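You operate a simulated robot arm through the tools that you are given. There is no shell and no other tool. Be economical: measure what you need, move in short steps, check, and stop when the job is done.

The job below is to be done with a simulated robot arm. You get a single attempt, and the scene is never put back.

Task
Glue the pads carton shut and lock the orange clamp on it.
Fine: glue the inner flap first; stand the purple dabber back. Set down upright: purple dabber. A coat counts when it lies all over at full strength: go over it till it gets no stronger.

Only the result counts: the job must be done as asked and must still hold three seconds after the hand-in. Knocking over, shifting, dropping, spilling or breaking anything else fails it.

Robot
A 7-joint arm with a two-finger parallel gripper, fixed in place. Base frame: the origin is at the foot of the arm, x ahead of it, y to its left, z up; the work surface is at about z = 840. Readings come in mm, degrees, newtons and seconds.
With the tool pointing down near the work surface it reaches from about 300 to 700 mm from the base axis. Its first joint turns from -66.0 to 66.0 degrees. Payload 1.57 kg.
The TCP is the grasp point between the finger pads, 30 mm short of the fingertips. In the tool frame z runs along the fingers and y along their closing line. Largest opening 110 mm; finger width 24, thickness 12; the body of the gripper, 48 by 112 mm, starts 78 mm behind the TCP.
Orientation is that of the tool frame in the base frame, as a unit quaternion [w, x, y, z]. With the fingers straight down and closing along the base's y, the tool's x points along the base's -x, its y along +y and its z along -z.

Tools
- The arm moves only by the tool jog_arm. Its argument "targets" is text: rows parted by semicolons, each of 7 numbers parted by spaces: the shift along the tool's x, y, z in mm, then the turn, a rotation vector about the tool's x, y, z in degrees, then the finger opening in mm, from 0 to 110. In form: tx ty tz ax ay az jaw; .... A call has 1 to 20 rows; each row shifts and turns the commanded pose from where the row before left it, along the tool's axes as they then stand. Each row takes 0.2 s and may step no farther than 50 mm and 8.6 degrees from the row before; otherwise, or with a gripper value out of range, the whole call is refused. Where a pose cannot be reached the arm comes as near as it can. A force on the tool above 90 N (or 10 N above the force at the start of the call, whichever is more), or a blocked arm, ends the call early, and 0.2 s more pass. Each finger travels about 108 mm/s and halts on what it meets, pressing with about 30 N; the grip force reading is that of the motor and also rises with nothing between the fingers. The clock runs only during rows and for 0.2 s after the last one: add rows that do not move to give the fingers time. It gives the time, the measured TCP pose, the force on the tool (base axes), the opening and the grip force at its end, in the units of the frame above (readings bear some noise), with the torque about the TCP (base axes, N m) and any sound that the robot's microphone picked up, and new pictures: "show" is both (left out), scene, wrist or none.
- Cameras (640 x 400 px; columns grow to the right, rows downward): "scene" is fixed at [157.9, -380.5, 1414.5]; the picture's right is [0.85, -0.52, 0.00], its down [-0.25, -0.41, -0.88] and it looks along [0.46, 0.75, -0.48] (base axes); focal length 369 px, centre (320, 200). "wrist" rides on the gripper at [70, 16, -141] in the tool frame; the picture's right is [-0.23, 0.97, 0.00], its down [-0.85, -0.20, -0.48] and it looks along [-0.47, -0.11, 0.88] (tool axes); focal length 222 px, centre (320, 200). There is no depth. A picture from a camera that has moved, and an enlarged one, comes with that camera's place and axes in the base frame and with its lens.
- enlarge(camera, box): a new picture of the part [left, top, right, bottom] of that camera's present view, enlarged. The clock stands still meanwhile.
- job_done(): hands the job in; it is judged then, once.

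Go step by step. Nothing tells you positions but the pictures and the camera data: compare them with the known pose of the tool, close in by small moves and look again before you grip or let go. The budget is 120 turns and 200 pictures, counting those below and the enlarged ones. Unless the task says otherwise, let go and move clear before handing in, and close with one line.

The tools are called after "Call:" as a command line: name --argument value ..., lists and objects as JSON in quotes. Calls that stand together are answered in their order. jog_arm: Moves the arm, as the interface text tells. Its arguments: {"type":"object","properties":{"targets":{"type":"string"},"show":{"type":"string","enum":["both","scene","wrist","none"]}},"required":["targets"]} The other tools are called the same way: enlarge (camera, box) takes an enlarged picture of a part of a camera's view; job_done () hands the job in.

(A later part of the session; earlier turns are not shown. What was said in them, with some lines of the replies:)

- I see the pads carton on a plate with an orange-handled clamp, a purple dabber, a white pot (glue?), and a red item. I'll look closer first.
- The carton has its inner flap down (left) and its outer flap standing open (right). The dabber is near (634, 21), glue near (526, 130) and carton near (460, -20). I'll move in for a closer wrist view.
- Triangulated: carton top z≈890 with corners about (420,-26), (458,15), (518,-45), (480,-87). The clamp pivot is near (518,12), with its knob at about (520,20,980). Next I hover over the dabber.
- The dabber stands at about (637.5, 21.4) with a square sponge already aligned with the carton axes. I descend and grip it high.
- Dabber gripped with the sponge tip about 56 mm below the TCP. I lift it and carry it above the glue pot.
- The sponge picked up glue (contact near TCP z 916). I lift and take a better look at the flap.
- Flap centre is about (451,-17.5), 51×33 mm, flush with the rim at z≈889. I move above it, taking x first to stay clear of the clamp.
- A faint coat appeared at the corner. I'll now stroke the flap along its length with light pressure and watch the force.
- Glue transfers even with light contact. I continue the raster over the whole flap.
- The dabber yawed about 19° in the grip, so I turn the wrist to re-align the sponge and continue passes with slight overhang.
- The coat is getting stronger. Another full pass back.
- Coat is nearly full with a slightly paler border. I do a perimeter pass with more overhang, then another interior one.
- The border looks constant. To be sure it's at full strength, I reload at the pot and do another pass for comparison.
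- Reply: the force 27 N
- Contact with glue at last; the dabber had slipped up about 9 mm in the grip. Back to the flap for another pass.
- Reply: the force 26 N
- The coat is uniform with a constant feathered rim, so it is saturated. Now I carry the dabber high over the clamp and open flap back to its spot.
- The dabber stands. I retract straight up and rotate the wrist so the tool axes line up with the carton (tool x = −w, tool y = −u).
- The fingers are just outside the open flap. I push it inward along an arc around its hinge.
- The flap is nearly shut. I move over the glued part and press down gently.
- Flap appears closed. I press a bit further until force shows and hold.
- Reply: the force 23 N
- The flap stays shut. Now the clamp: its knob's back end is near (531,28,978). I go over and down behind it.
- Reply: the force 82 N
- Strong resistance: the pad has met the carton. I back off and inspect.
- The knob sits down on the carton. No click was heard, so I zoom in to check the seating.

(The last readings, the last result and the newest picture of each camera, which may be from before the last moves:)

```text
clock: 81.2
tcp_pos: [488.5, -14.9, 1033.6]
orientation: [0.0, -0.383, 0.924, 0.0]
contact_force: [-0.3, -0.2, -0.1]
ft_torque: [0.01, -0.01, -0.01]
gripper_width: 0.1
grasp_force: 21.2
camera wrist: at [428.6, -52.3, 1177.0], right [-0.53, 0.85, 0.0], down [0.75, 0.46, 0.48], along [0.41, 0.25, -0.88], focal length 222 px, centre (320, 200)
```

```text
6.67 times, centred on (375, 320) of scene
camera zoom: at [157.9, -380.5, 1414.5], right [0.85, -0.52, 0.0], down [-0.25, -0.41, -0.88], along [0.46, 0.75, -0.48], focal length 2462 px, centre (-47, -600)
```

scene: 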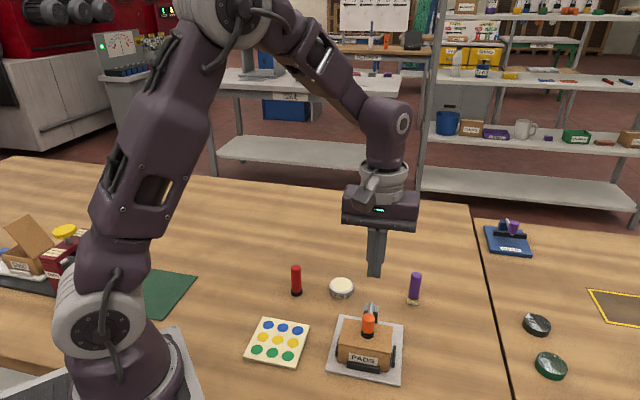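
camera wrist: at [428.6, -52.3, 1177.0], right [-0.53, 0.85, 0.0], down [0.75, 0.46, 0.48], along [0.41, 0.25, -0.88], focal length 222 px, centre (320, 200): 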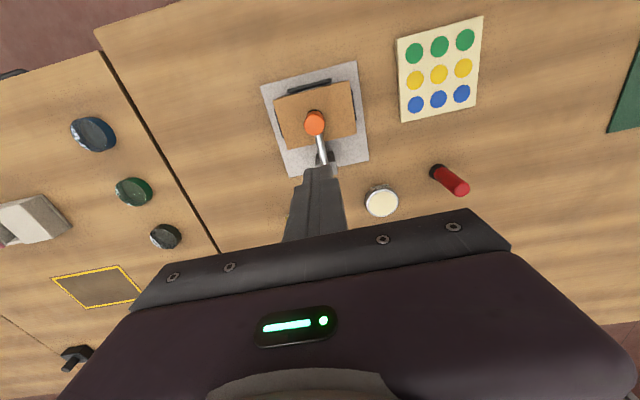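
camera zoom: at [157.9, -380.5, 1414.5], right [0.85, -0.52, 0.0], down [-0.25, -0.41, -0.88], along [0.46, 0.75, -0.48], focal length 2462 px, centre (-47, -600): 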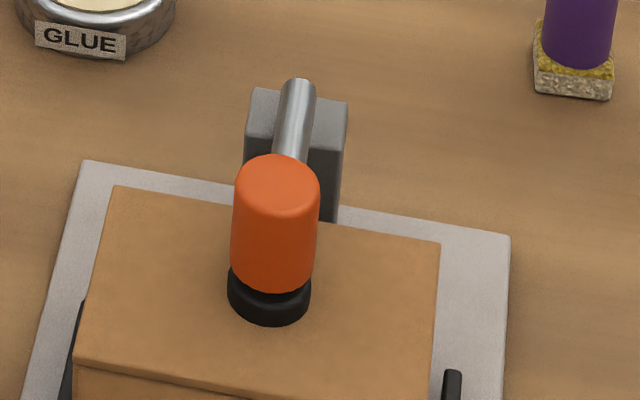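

Call:
jog_arm --targets "29 0 0 0 0 0 0;0 0 40 0 0 0 0;0 0 20 0 0 0 0;0 0 3 0 0 0 0;0 0 1.5 0 0 0 0;0 0 1.5 0 0 0 0;0 0 1.5 0 0 0 0;0 0 1.5 0 0 0 0;0 0 1.5 0 0 0 0" --show "none"

Call:
enlarge --camera "scene" --box '[345, 290, 405, 350]'

```text
clock: 82.9
tcp_pos: [469.7, -34.5, 966.4]
orientation: [0.0, -0.382, 0.924, -0.001]
contact_force: [-15.1, 4.7, 38.8]
ft_torque: [0.4, 0.26, 0.0]
gripper_width: 0.1
grasp_force: 20.9
stopped in row 8: the force on the tool passed its limit (the readings are from after the stop); the commanded pose is now the measured one
```

```text
6.67 times, centred on (375, 320) of scene
camera zoom: at [156.9, -380.4, 1414.7], right [0.85, -0.52, 0.0], down [-0.25, -0.41, -0.88], along [0.46, 0.75, -0.48], focal length 2462 px, centre (-47, -600)
```

zoom: 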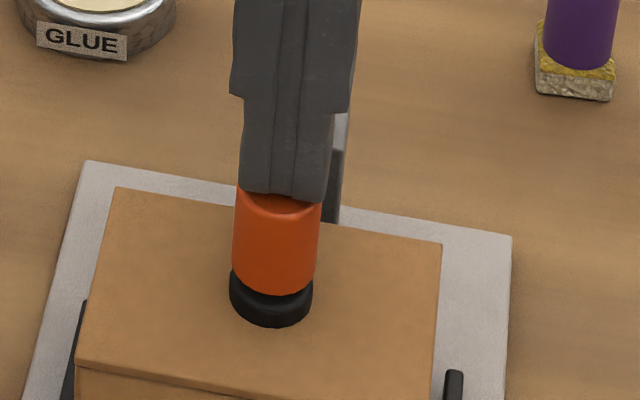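

The knob is hard against the carton. To check whether it is truly locked, I'll grip the knob and try a tiny lift while reading the force.

Call:
jog_arm --targets "0 0 -15 0 0 0 0;0 0 0 0 0 0 40;0 0 0 0 0 0 50;0 0 20 0 0 0 50;0 0 20 0 0 0 50;0 0 6 0 0 0 50;0 0 0 0 0 0 50" --show "none"

Call:
enlarge --camera "scene" --box '[345, 290, 405, 350]'

Call:
enlarge --camera "wrist" --box '[240, 110, 400, 230]'

```text
clock: 84.5
tcp_pos: [470.9, -35.4, 932.8]
orientation: [-0.001, -0.383, 0.924, -0.001]
contact_force: [0.2, 0.4, -0.6]
ft_torque: [0.01, 0.01, 0.01]
gripper_width: 50.0
grasp_force: 0.0
```

```text
6.67 times, centred on (375, 320) of scene
camera zoom: at [157.9, -380.5, 1414.5], right [0.85, -0.52, 0.0], down [-0.25, -0.41, -0.88], along [0.46, 0.75, -0.48], focal length 2462 px, centre (-47, -600)
```

zoom: 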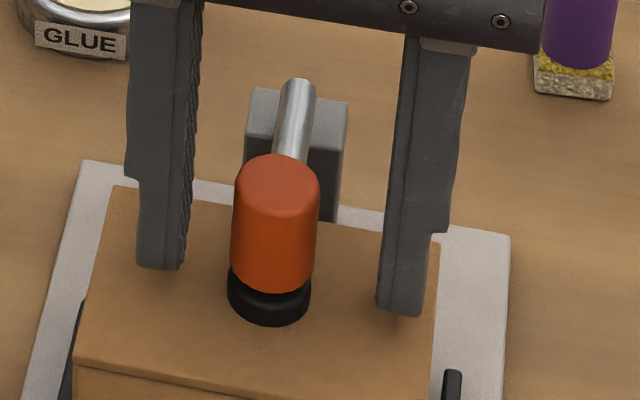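

```text
3.33 times, centred on (320, 170) of wrist
camera zoom: at [409.5, -72.9, 1076.1], right [-0.53, 0.85, 0.0], down [0.75, 0.46, 0.48], along [0.41, 0.25, -0.88], focal length 740 px, centre (320, 300)
```

zoom: 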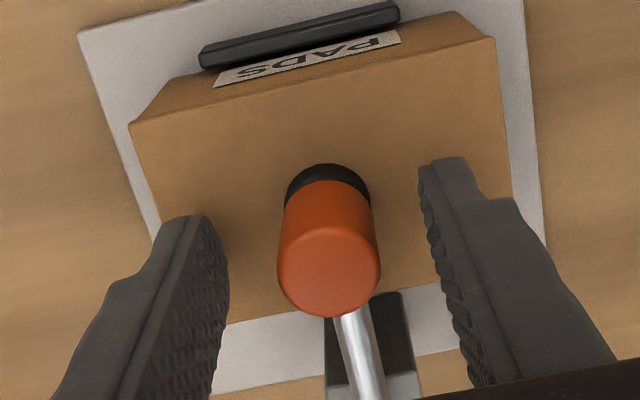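

Call:
jog_arm --targets "0 0 0 0 0 0 35;0 0 0 0 0 0 22;0 0 0 0 0 0 20;0 0 0 0 0 0 20" --show "none"

Call:
jog_arm --targets "0 0 -0.8 0 0 0 20;0 0 0 0 0 0 20" --show "none"

```text
clock: 85.5
tcp_pos: [468.9, -35.2, 933.4]
orientation: [-0.001, -0.382, 0.924, -0.001]
contact_force: [-3.9, 4.3, -1.6]
ft_torque: [0.01, 0.12, -0.05]
gripper_width: 25.7
grasp_force: 3.6
```

```text
clock: 86.1
tcp_pos: [469.5, -34.8, 934.0]
orientation: [-0.001, -0.383, 0.924, 0.0]
contact_force: [-5.7, 2.6, -1.4]
ft_torque: [-0.03, 0.09, -0.02]
gripper_width: 25.6
grasp_force: 3.0
```

Call:
jog_arm --targets "0 0.7 0.8 0 0 0 15;0 0 0 0 0 0 15;0 0 0 0 0 0 15;0 0 0 0 0 0 15" --show "none"

```text
clock: 87.1
tcp_pos: [469.9, -34.4, 934.1]
orientation: [0.0, -0.383, 0.924, 0.0]
contact_force: [-6.9, 9.0, 12.4]
ft_torque: [0.3, 0.16, -0.03]
gripper_width: 24.8
grasp_force: 4.7
```

Call:
jog_arm --targets "0 -0.5 -1 0 0 0 10;0 0 -1 0 0 0 10;0 0 0 0 0 0 10" --show "none"

Call:
jog_arm --targets "0 0 -1 0 0 0 10;0 0 -1 0 0 0 10;0 0 0 0 0 0 10" --show "none"

Call:
enlarge --camera "scene" --box '[345, 290, 405, 350]'

```text
clock: 87.9
tcp_pos: [469.6, -34.6, 935.7]
orientation: [0.0, -0.383, 0.924, -0.001]
contact_force: [-8.5, 13.0, -4.1]
ft_torque: [0.01, 0.18, -0.02]
gripper_width: 22.8
grasp_force: 7.1
```

```text
clock: 88.7
tcp_pos: [468.7, -34.6, 938.8]
orientation: [0.0, -0.383, 0.924, -0.001]
contact_force: [-12.5, 7.3, -1.9]
ft_torque: [-0.04, 0.26, 0.04]
gripper_width: 23.7
grasp_force: 8.2
```

```text
6.67 times, centred on (375, 320) of scene
camera zoom: at [157.6, -380.3, 1414.6], right [0.85, -0.52, 0.0], down [-0.25, -0.41, -0.88], along [0.46, 0.75, -0.48], focal length 2462 px, centre (-47, -600)
```

zoom: 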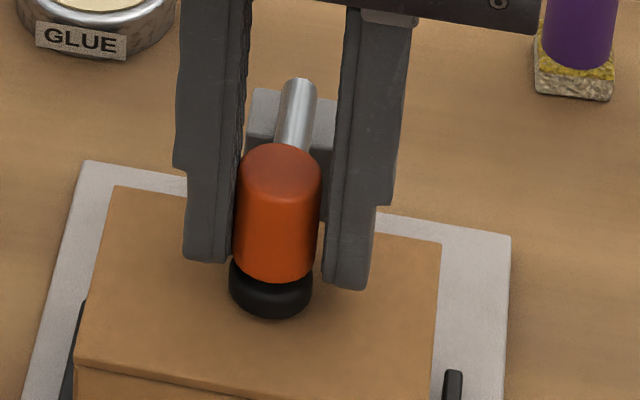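

The clamp lifted slightly with little force, so it isn't locked yet. I release and press harder on top of the knob.

Call:
jog_arm --targets "0 0 0 0 0 0 50;0 0 0 0 0 0 50;0 0 -45 0 0 0 50;0 0 0 0 0 0 10;0 0 0 0 0 0 0;0 0 0 0 0 0 0" --show "none"

Call:
enlarge --camera "scene" --box '[345, 290, 405, 350]'

```text
clock: 90.1
tcp_pos: [467.4, -31.0, 982.9]
orientation: [0.0, -0.382, 0.924, -0.001]
contact_force: [0.4, 0.2, -0.3]
ft_torque: [0.0, 0.01, -0.02]
gripper_width: 0.0
grasp_force: 21.5
```

```text
6.67 times, centred on (375, 320) of scene
camera zoom: at [157.9, -380.5, 1414.5], right [0.85, -0.52, 0.0], down [-0.25, -0.41, -0.88], along [0.46, 0.75, -0.48], focal length 2462 px, centre (-47, -600)
```

zoom: 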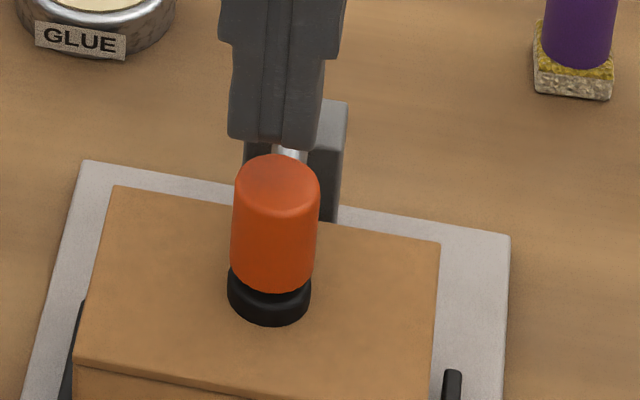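

Call:
jog_arm --targets "4 0 12 0 0 0 0;0 0 2 0 0 0 0;0 0 1 0 0 0 0;0 0 1 0 0 0 0;0 0 1 0 0 0 0;0 0 1 0 0 0 0" --show "none"

Call:
jog_arm --targets "0 0 1 0 0 0 0;0 0 1 0 0 0 0;0 0 0 0 0 0 0" --show "none"

Call:
jog_arm --targets "0 0 1 0 0 0 0;0 0 1 0 0 0 0;0 0 0 0 0 0 0" --show "none"

```text
clock: 91.5
tcp_pos: [465.5, -35.6, 966.5]
orientation: [0.002, -0.383, 0.924, -0.001]
contact_force: [-24.8, 8.4, 76.9]
ft_torque: [0.84, 0.2, -0.1]
gripper_width: 0.0
grasp_force: 21.4
```

```text
clock: 91.8
tcp_pos: [467.3, -37.0, 966.4]
orientation: [0.001, -0.382, 0.924, -0.002]
contact_force: [-16.5, 4.4, 40.4]
ft_torque: [0.46, 0.23, 0.05]
gripper_width: 0.1
grasp_force: 21.4
stopped in row 1: the force on the tool passed its limit (the readings are from after the stop); the commanded pose is now the measured one
```

```text
clock: 92.6
tcp_pos: [466.2, -35.9, 966.7]
orientation: [0.002, -0.383, 0.924, -0.002]
contact_force: [-15.9, 7.1, 39.1]
ft_torque: [0.35, 0.29, 0.03]
gripper_width: 0.0
grasp_force: 21.1
stopped in row 3: the force on the tool passed its limit (the readings are from after the stop); the commanded pose is now the measured one
```

The knob is at a rigid stop. I need to know if it's latched or just resting there, so I'll grip it again and lift a little further while watching force.

Call:
jog_arm --targets "0 0 -10 0 0 0 0;0 0 0 0 0 0 40;-2 0 0 0 0 0 50;0 0 20 0 0 0 50;0 0 20 0 0 0 50;0 0 5 0 0 0 50;0 0 0 0 0 0 30;0 0 0 0 0 0 15;0 0 0 0 0 0 5;0 0 0 0 0 0 5;0 0 0 0 0 0 5" --show "none"

Call:
enlarge --camera "scene" --box '[345, 290, 405, 350]'

Call:
enlarge --camera "wrist" --box '[240, 110, 400, 230]'

```text
clock: 95.0
tcp_pos: [467.4, -33.5, 929.3]
orientation: [0.001, -0.384, 0.923, -0.002]
contact_force: [-15.8, 21.6, -2.5]
ft_torque: [0.4, 0.47, -0.01]
gripper_width: 21.5
grasp_force: 34.6
```

```text
6.67 times, centred on (375, 320) of scene
camera zoom: at [157.6, -380.0, 1414.8], right [0.85, -0.52, 0.0], down [-0.25, -0.41, -0.88], along [0.46, 0.75, -0.48], focal length 2462 px, centre (-47, -600)
```

zoom: 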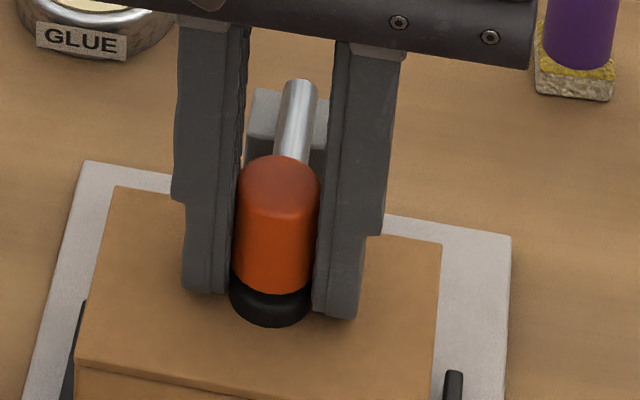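

```text
3.33 times, centred on (320, 170) of wrist
camera zoom: at [406.7, -72.5, 1072.3], right [-0.53, 0.85, 0.0], down [0.74, 0.47, 0.48], along [0.41, 0.25, -0.88], focal length 740 px, centre (320, 300)
```

zoom: 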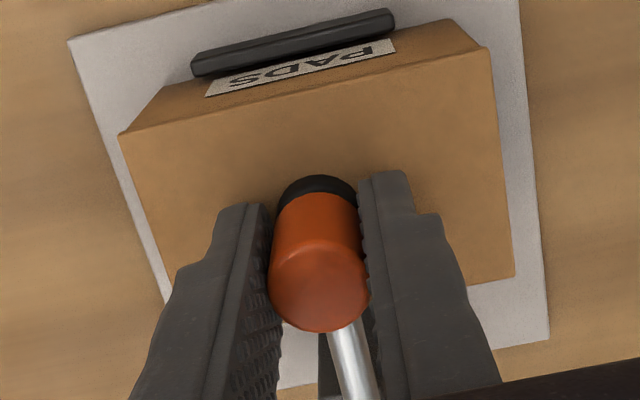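

Call:
jog_arm --targets "0 0 -1 0 0 0 5;0 0 -1 0 0 0 5;0 0 0 0 0 0 5" --show "none"

Call:
jog_arm --targets "0 0 -1 0 0 0 5;0 0 -1 0 0 0 5;0 0 0 0 0 0 5" --show "none"

Call:
enlarge --camera "scene" --box '[345, 290, 405, 350]'

```text
clock: 95.8
tcp_pos: [467.6, -34.8, 932.2]
orientation: [0.001, -0.384, 0.923, -0.002]
contact_force: [-15.4, 24.4, -16.9]
ft_torque: [-0.18, 1.08, 0.01]
gripper_width: 21.5
grasp_force: 35.0
```

```text
clock: 96.6
tcp_pos: [467.8, -33.7, 935.4]
orientation: [0.001, -0.384, 0.923, -0.003]
contact_force: [-17.9, 22.4, -15.6]
ft_torque: [-0.06, 1.15, -0.03]
gripper_width: 21.5
grasp_force: 34.6
```

```text
6.67 times, centred on (375, 320) of scene
camera zoom: at [157.7, -380.0, 1414.7], right [0.85, -0.52, 0.0], down [-0.25, -0.41, -0.88], along [0.46, 0.75, -0.48], focal length 2462 px, centre (-47, -600)
```

zoom: 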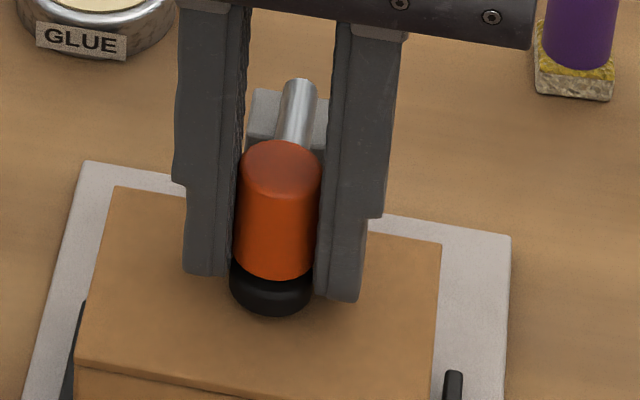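

There is a clear holding force (~16 N) pulling the lever back to closed, unlike its free swing earlier, so it is latched. I lower it back, release, and press it home once more.

Call:
jog_arm --targets "0 0 2 0 0 0 5;0 0 2 0 0 0 5;0 0 0 0 0 0 25;0 0 0 0 0 0 50;0 0 0 0 0 0 50;0 0 -25 0 0 0 50;0 0 -25 0 0 0 50;0 0 0 0 0 0 10;0 0 0 0 0 0 0;2 0 8 0 0 0 0;0 0 3 0 0 0 0;0 0 1 0 0 0 0" --show "none"

Call:
enlarge --camera "scene" --box '[345, 290, 405, 350]'

```text
clock: 99.2
tcp_pos: [467.3, -36.6, 967.9]
orientation: [0.003, -0.383, 0.924, -0.001]
contact_force: [-0.2, -1.0, 0.1]
ft_torque: [0.01, -0.01, 0.02]
gripper_width: 0.0
grasp_force: 20.9
```

```text
6.67 times, centred on (375, 320) of scene
camera zoom: at [157.9, -380.5, 1414.5], right [0.85, -0.52, 0.0], down [-0.25, -0.41, -0.88], along [0.46, 0.75, -0.48], focal length 2462 px, centre (-47, -600)
```

zoom: 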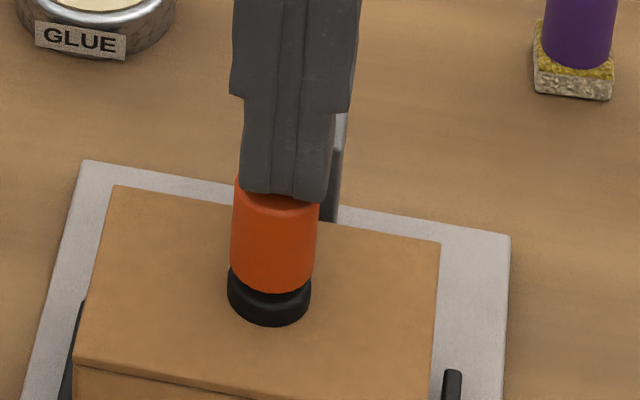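

Call:
jog_arm --targets "0 0 1 0 0 0 0;0 0 1 0 0 0 0;0 0 0.5 0 0 0 0;0 0 0 0 0 0 0" --show "none"

Call:
jog_arm --targets "0 0 -40 0 0 0 0;0 0 -45 0 0 0 0;0 0 -45 0 0 0 0;45 0 0 0 0 0 0;45 0 0 0 0 0 0;0 0 0 0 0 0 0" --show "both"

Call:
enlarge --camera "scene" --box '[320, 250, 440, 390]'

Call:
enlarge --camera "scene" --box '[345, 290, 405, 350]'

```text
clock: 100.2
tcp_pos: [467.4, -34.9, 967.1]
orientation: [0.004, -0.383, 0.924, -0.004]
contact_force: [-2.4, 1.5, 41.7]
ft_torque: [0.22, 0.02, -0.11]
gripper_width: 0.0
grasp_force: 20.8
```

```text
clock: 101.6
tcp_pos: [403.6, -98.1, 1096.6]
orientation: [0.003, -0.384, 0.923, -0.001]
contact_force: [-1.1, 0.1, -0.2]
ft_torque: [-0.02, 0.01, 0.02]
gripper_width: 0.0
grasp_force: 21.1
camera wrist: at [343.2, -136.5, 1238.0], right [-0.53, 0.85, 0.0], down [0.74, 0.47, 0.48], along [0.41, 0.25, -0.88], focal length 222 px, centre (320, 200)
```

scene: 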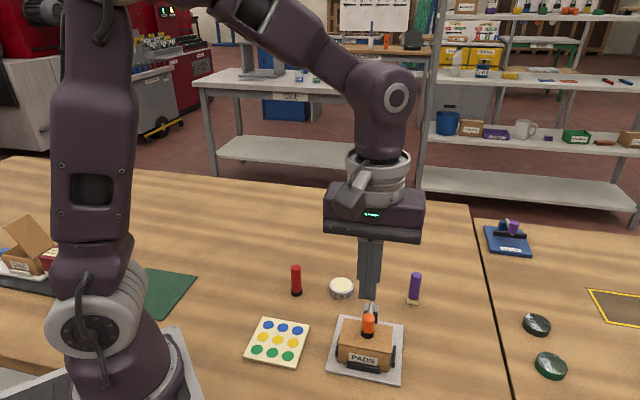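
wrist: 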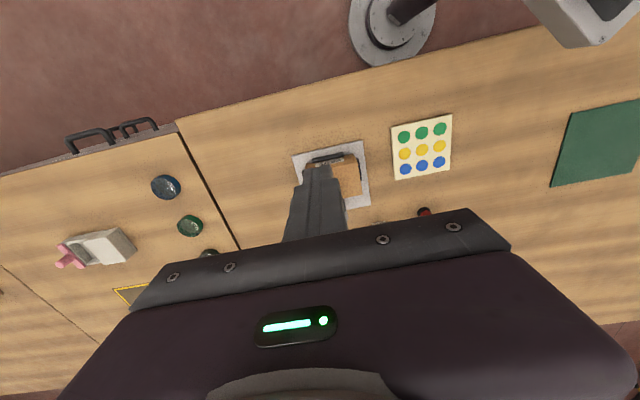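

```text
2.86 times, centred on (380, 320) of scene
camera zoom: at [157.9, -380.5, 1414.5], right [0.85, -0.52, 0.0], down [-0.25, -0.41, -0.88], along [0.46, 0.75, -0.48], focal length 1055 px, centre (149, -143)
```

zoom: 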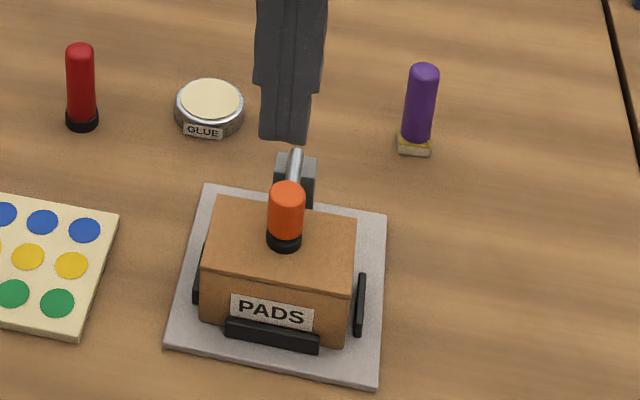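

```text
6.67 times, centred on (375, 320) of scene
camera zoom: at [157.9, -380.5, 1414.5], right [0.85, -0.52, 0.0], down [-0.25, -0.41, -0.88], along [0.46, 0.75, -0.48], focal length 2462 px, centre (-47, -600)
```

zoom: 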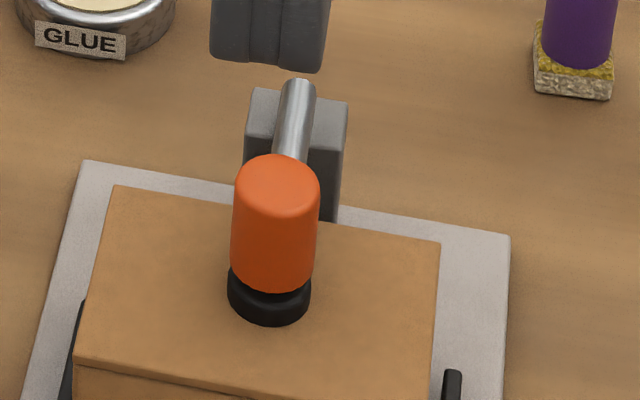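

The carton is shut with the clamp down on it, the dabber stands upright in its place, and the arm is clear. I'm handing in.

Call:
job_done

```text
The job is handed in.
```

I glued the inner flap of the pads carton, pressed the outer flap shut on it, closed the orange clamp on top and stood the purple dabber back upright. I heard no click from the clamp, but it sits at its stop and took about 16 N to lift slightly, so I believe it is locked.
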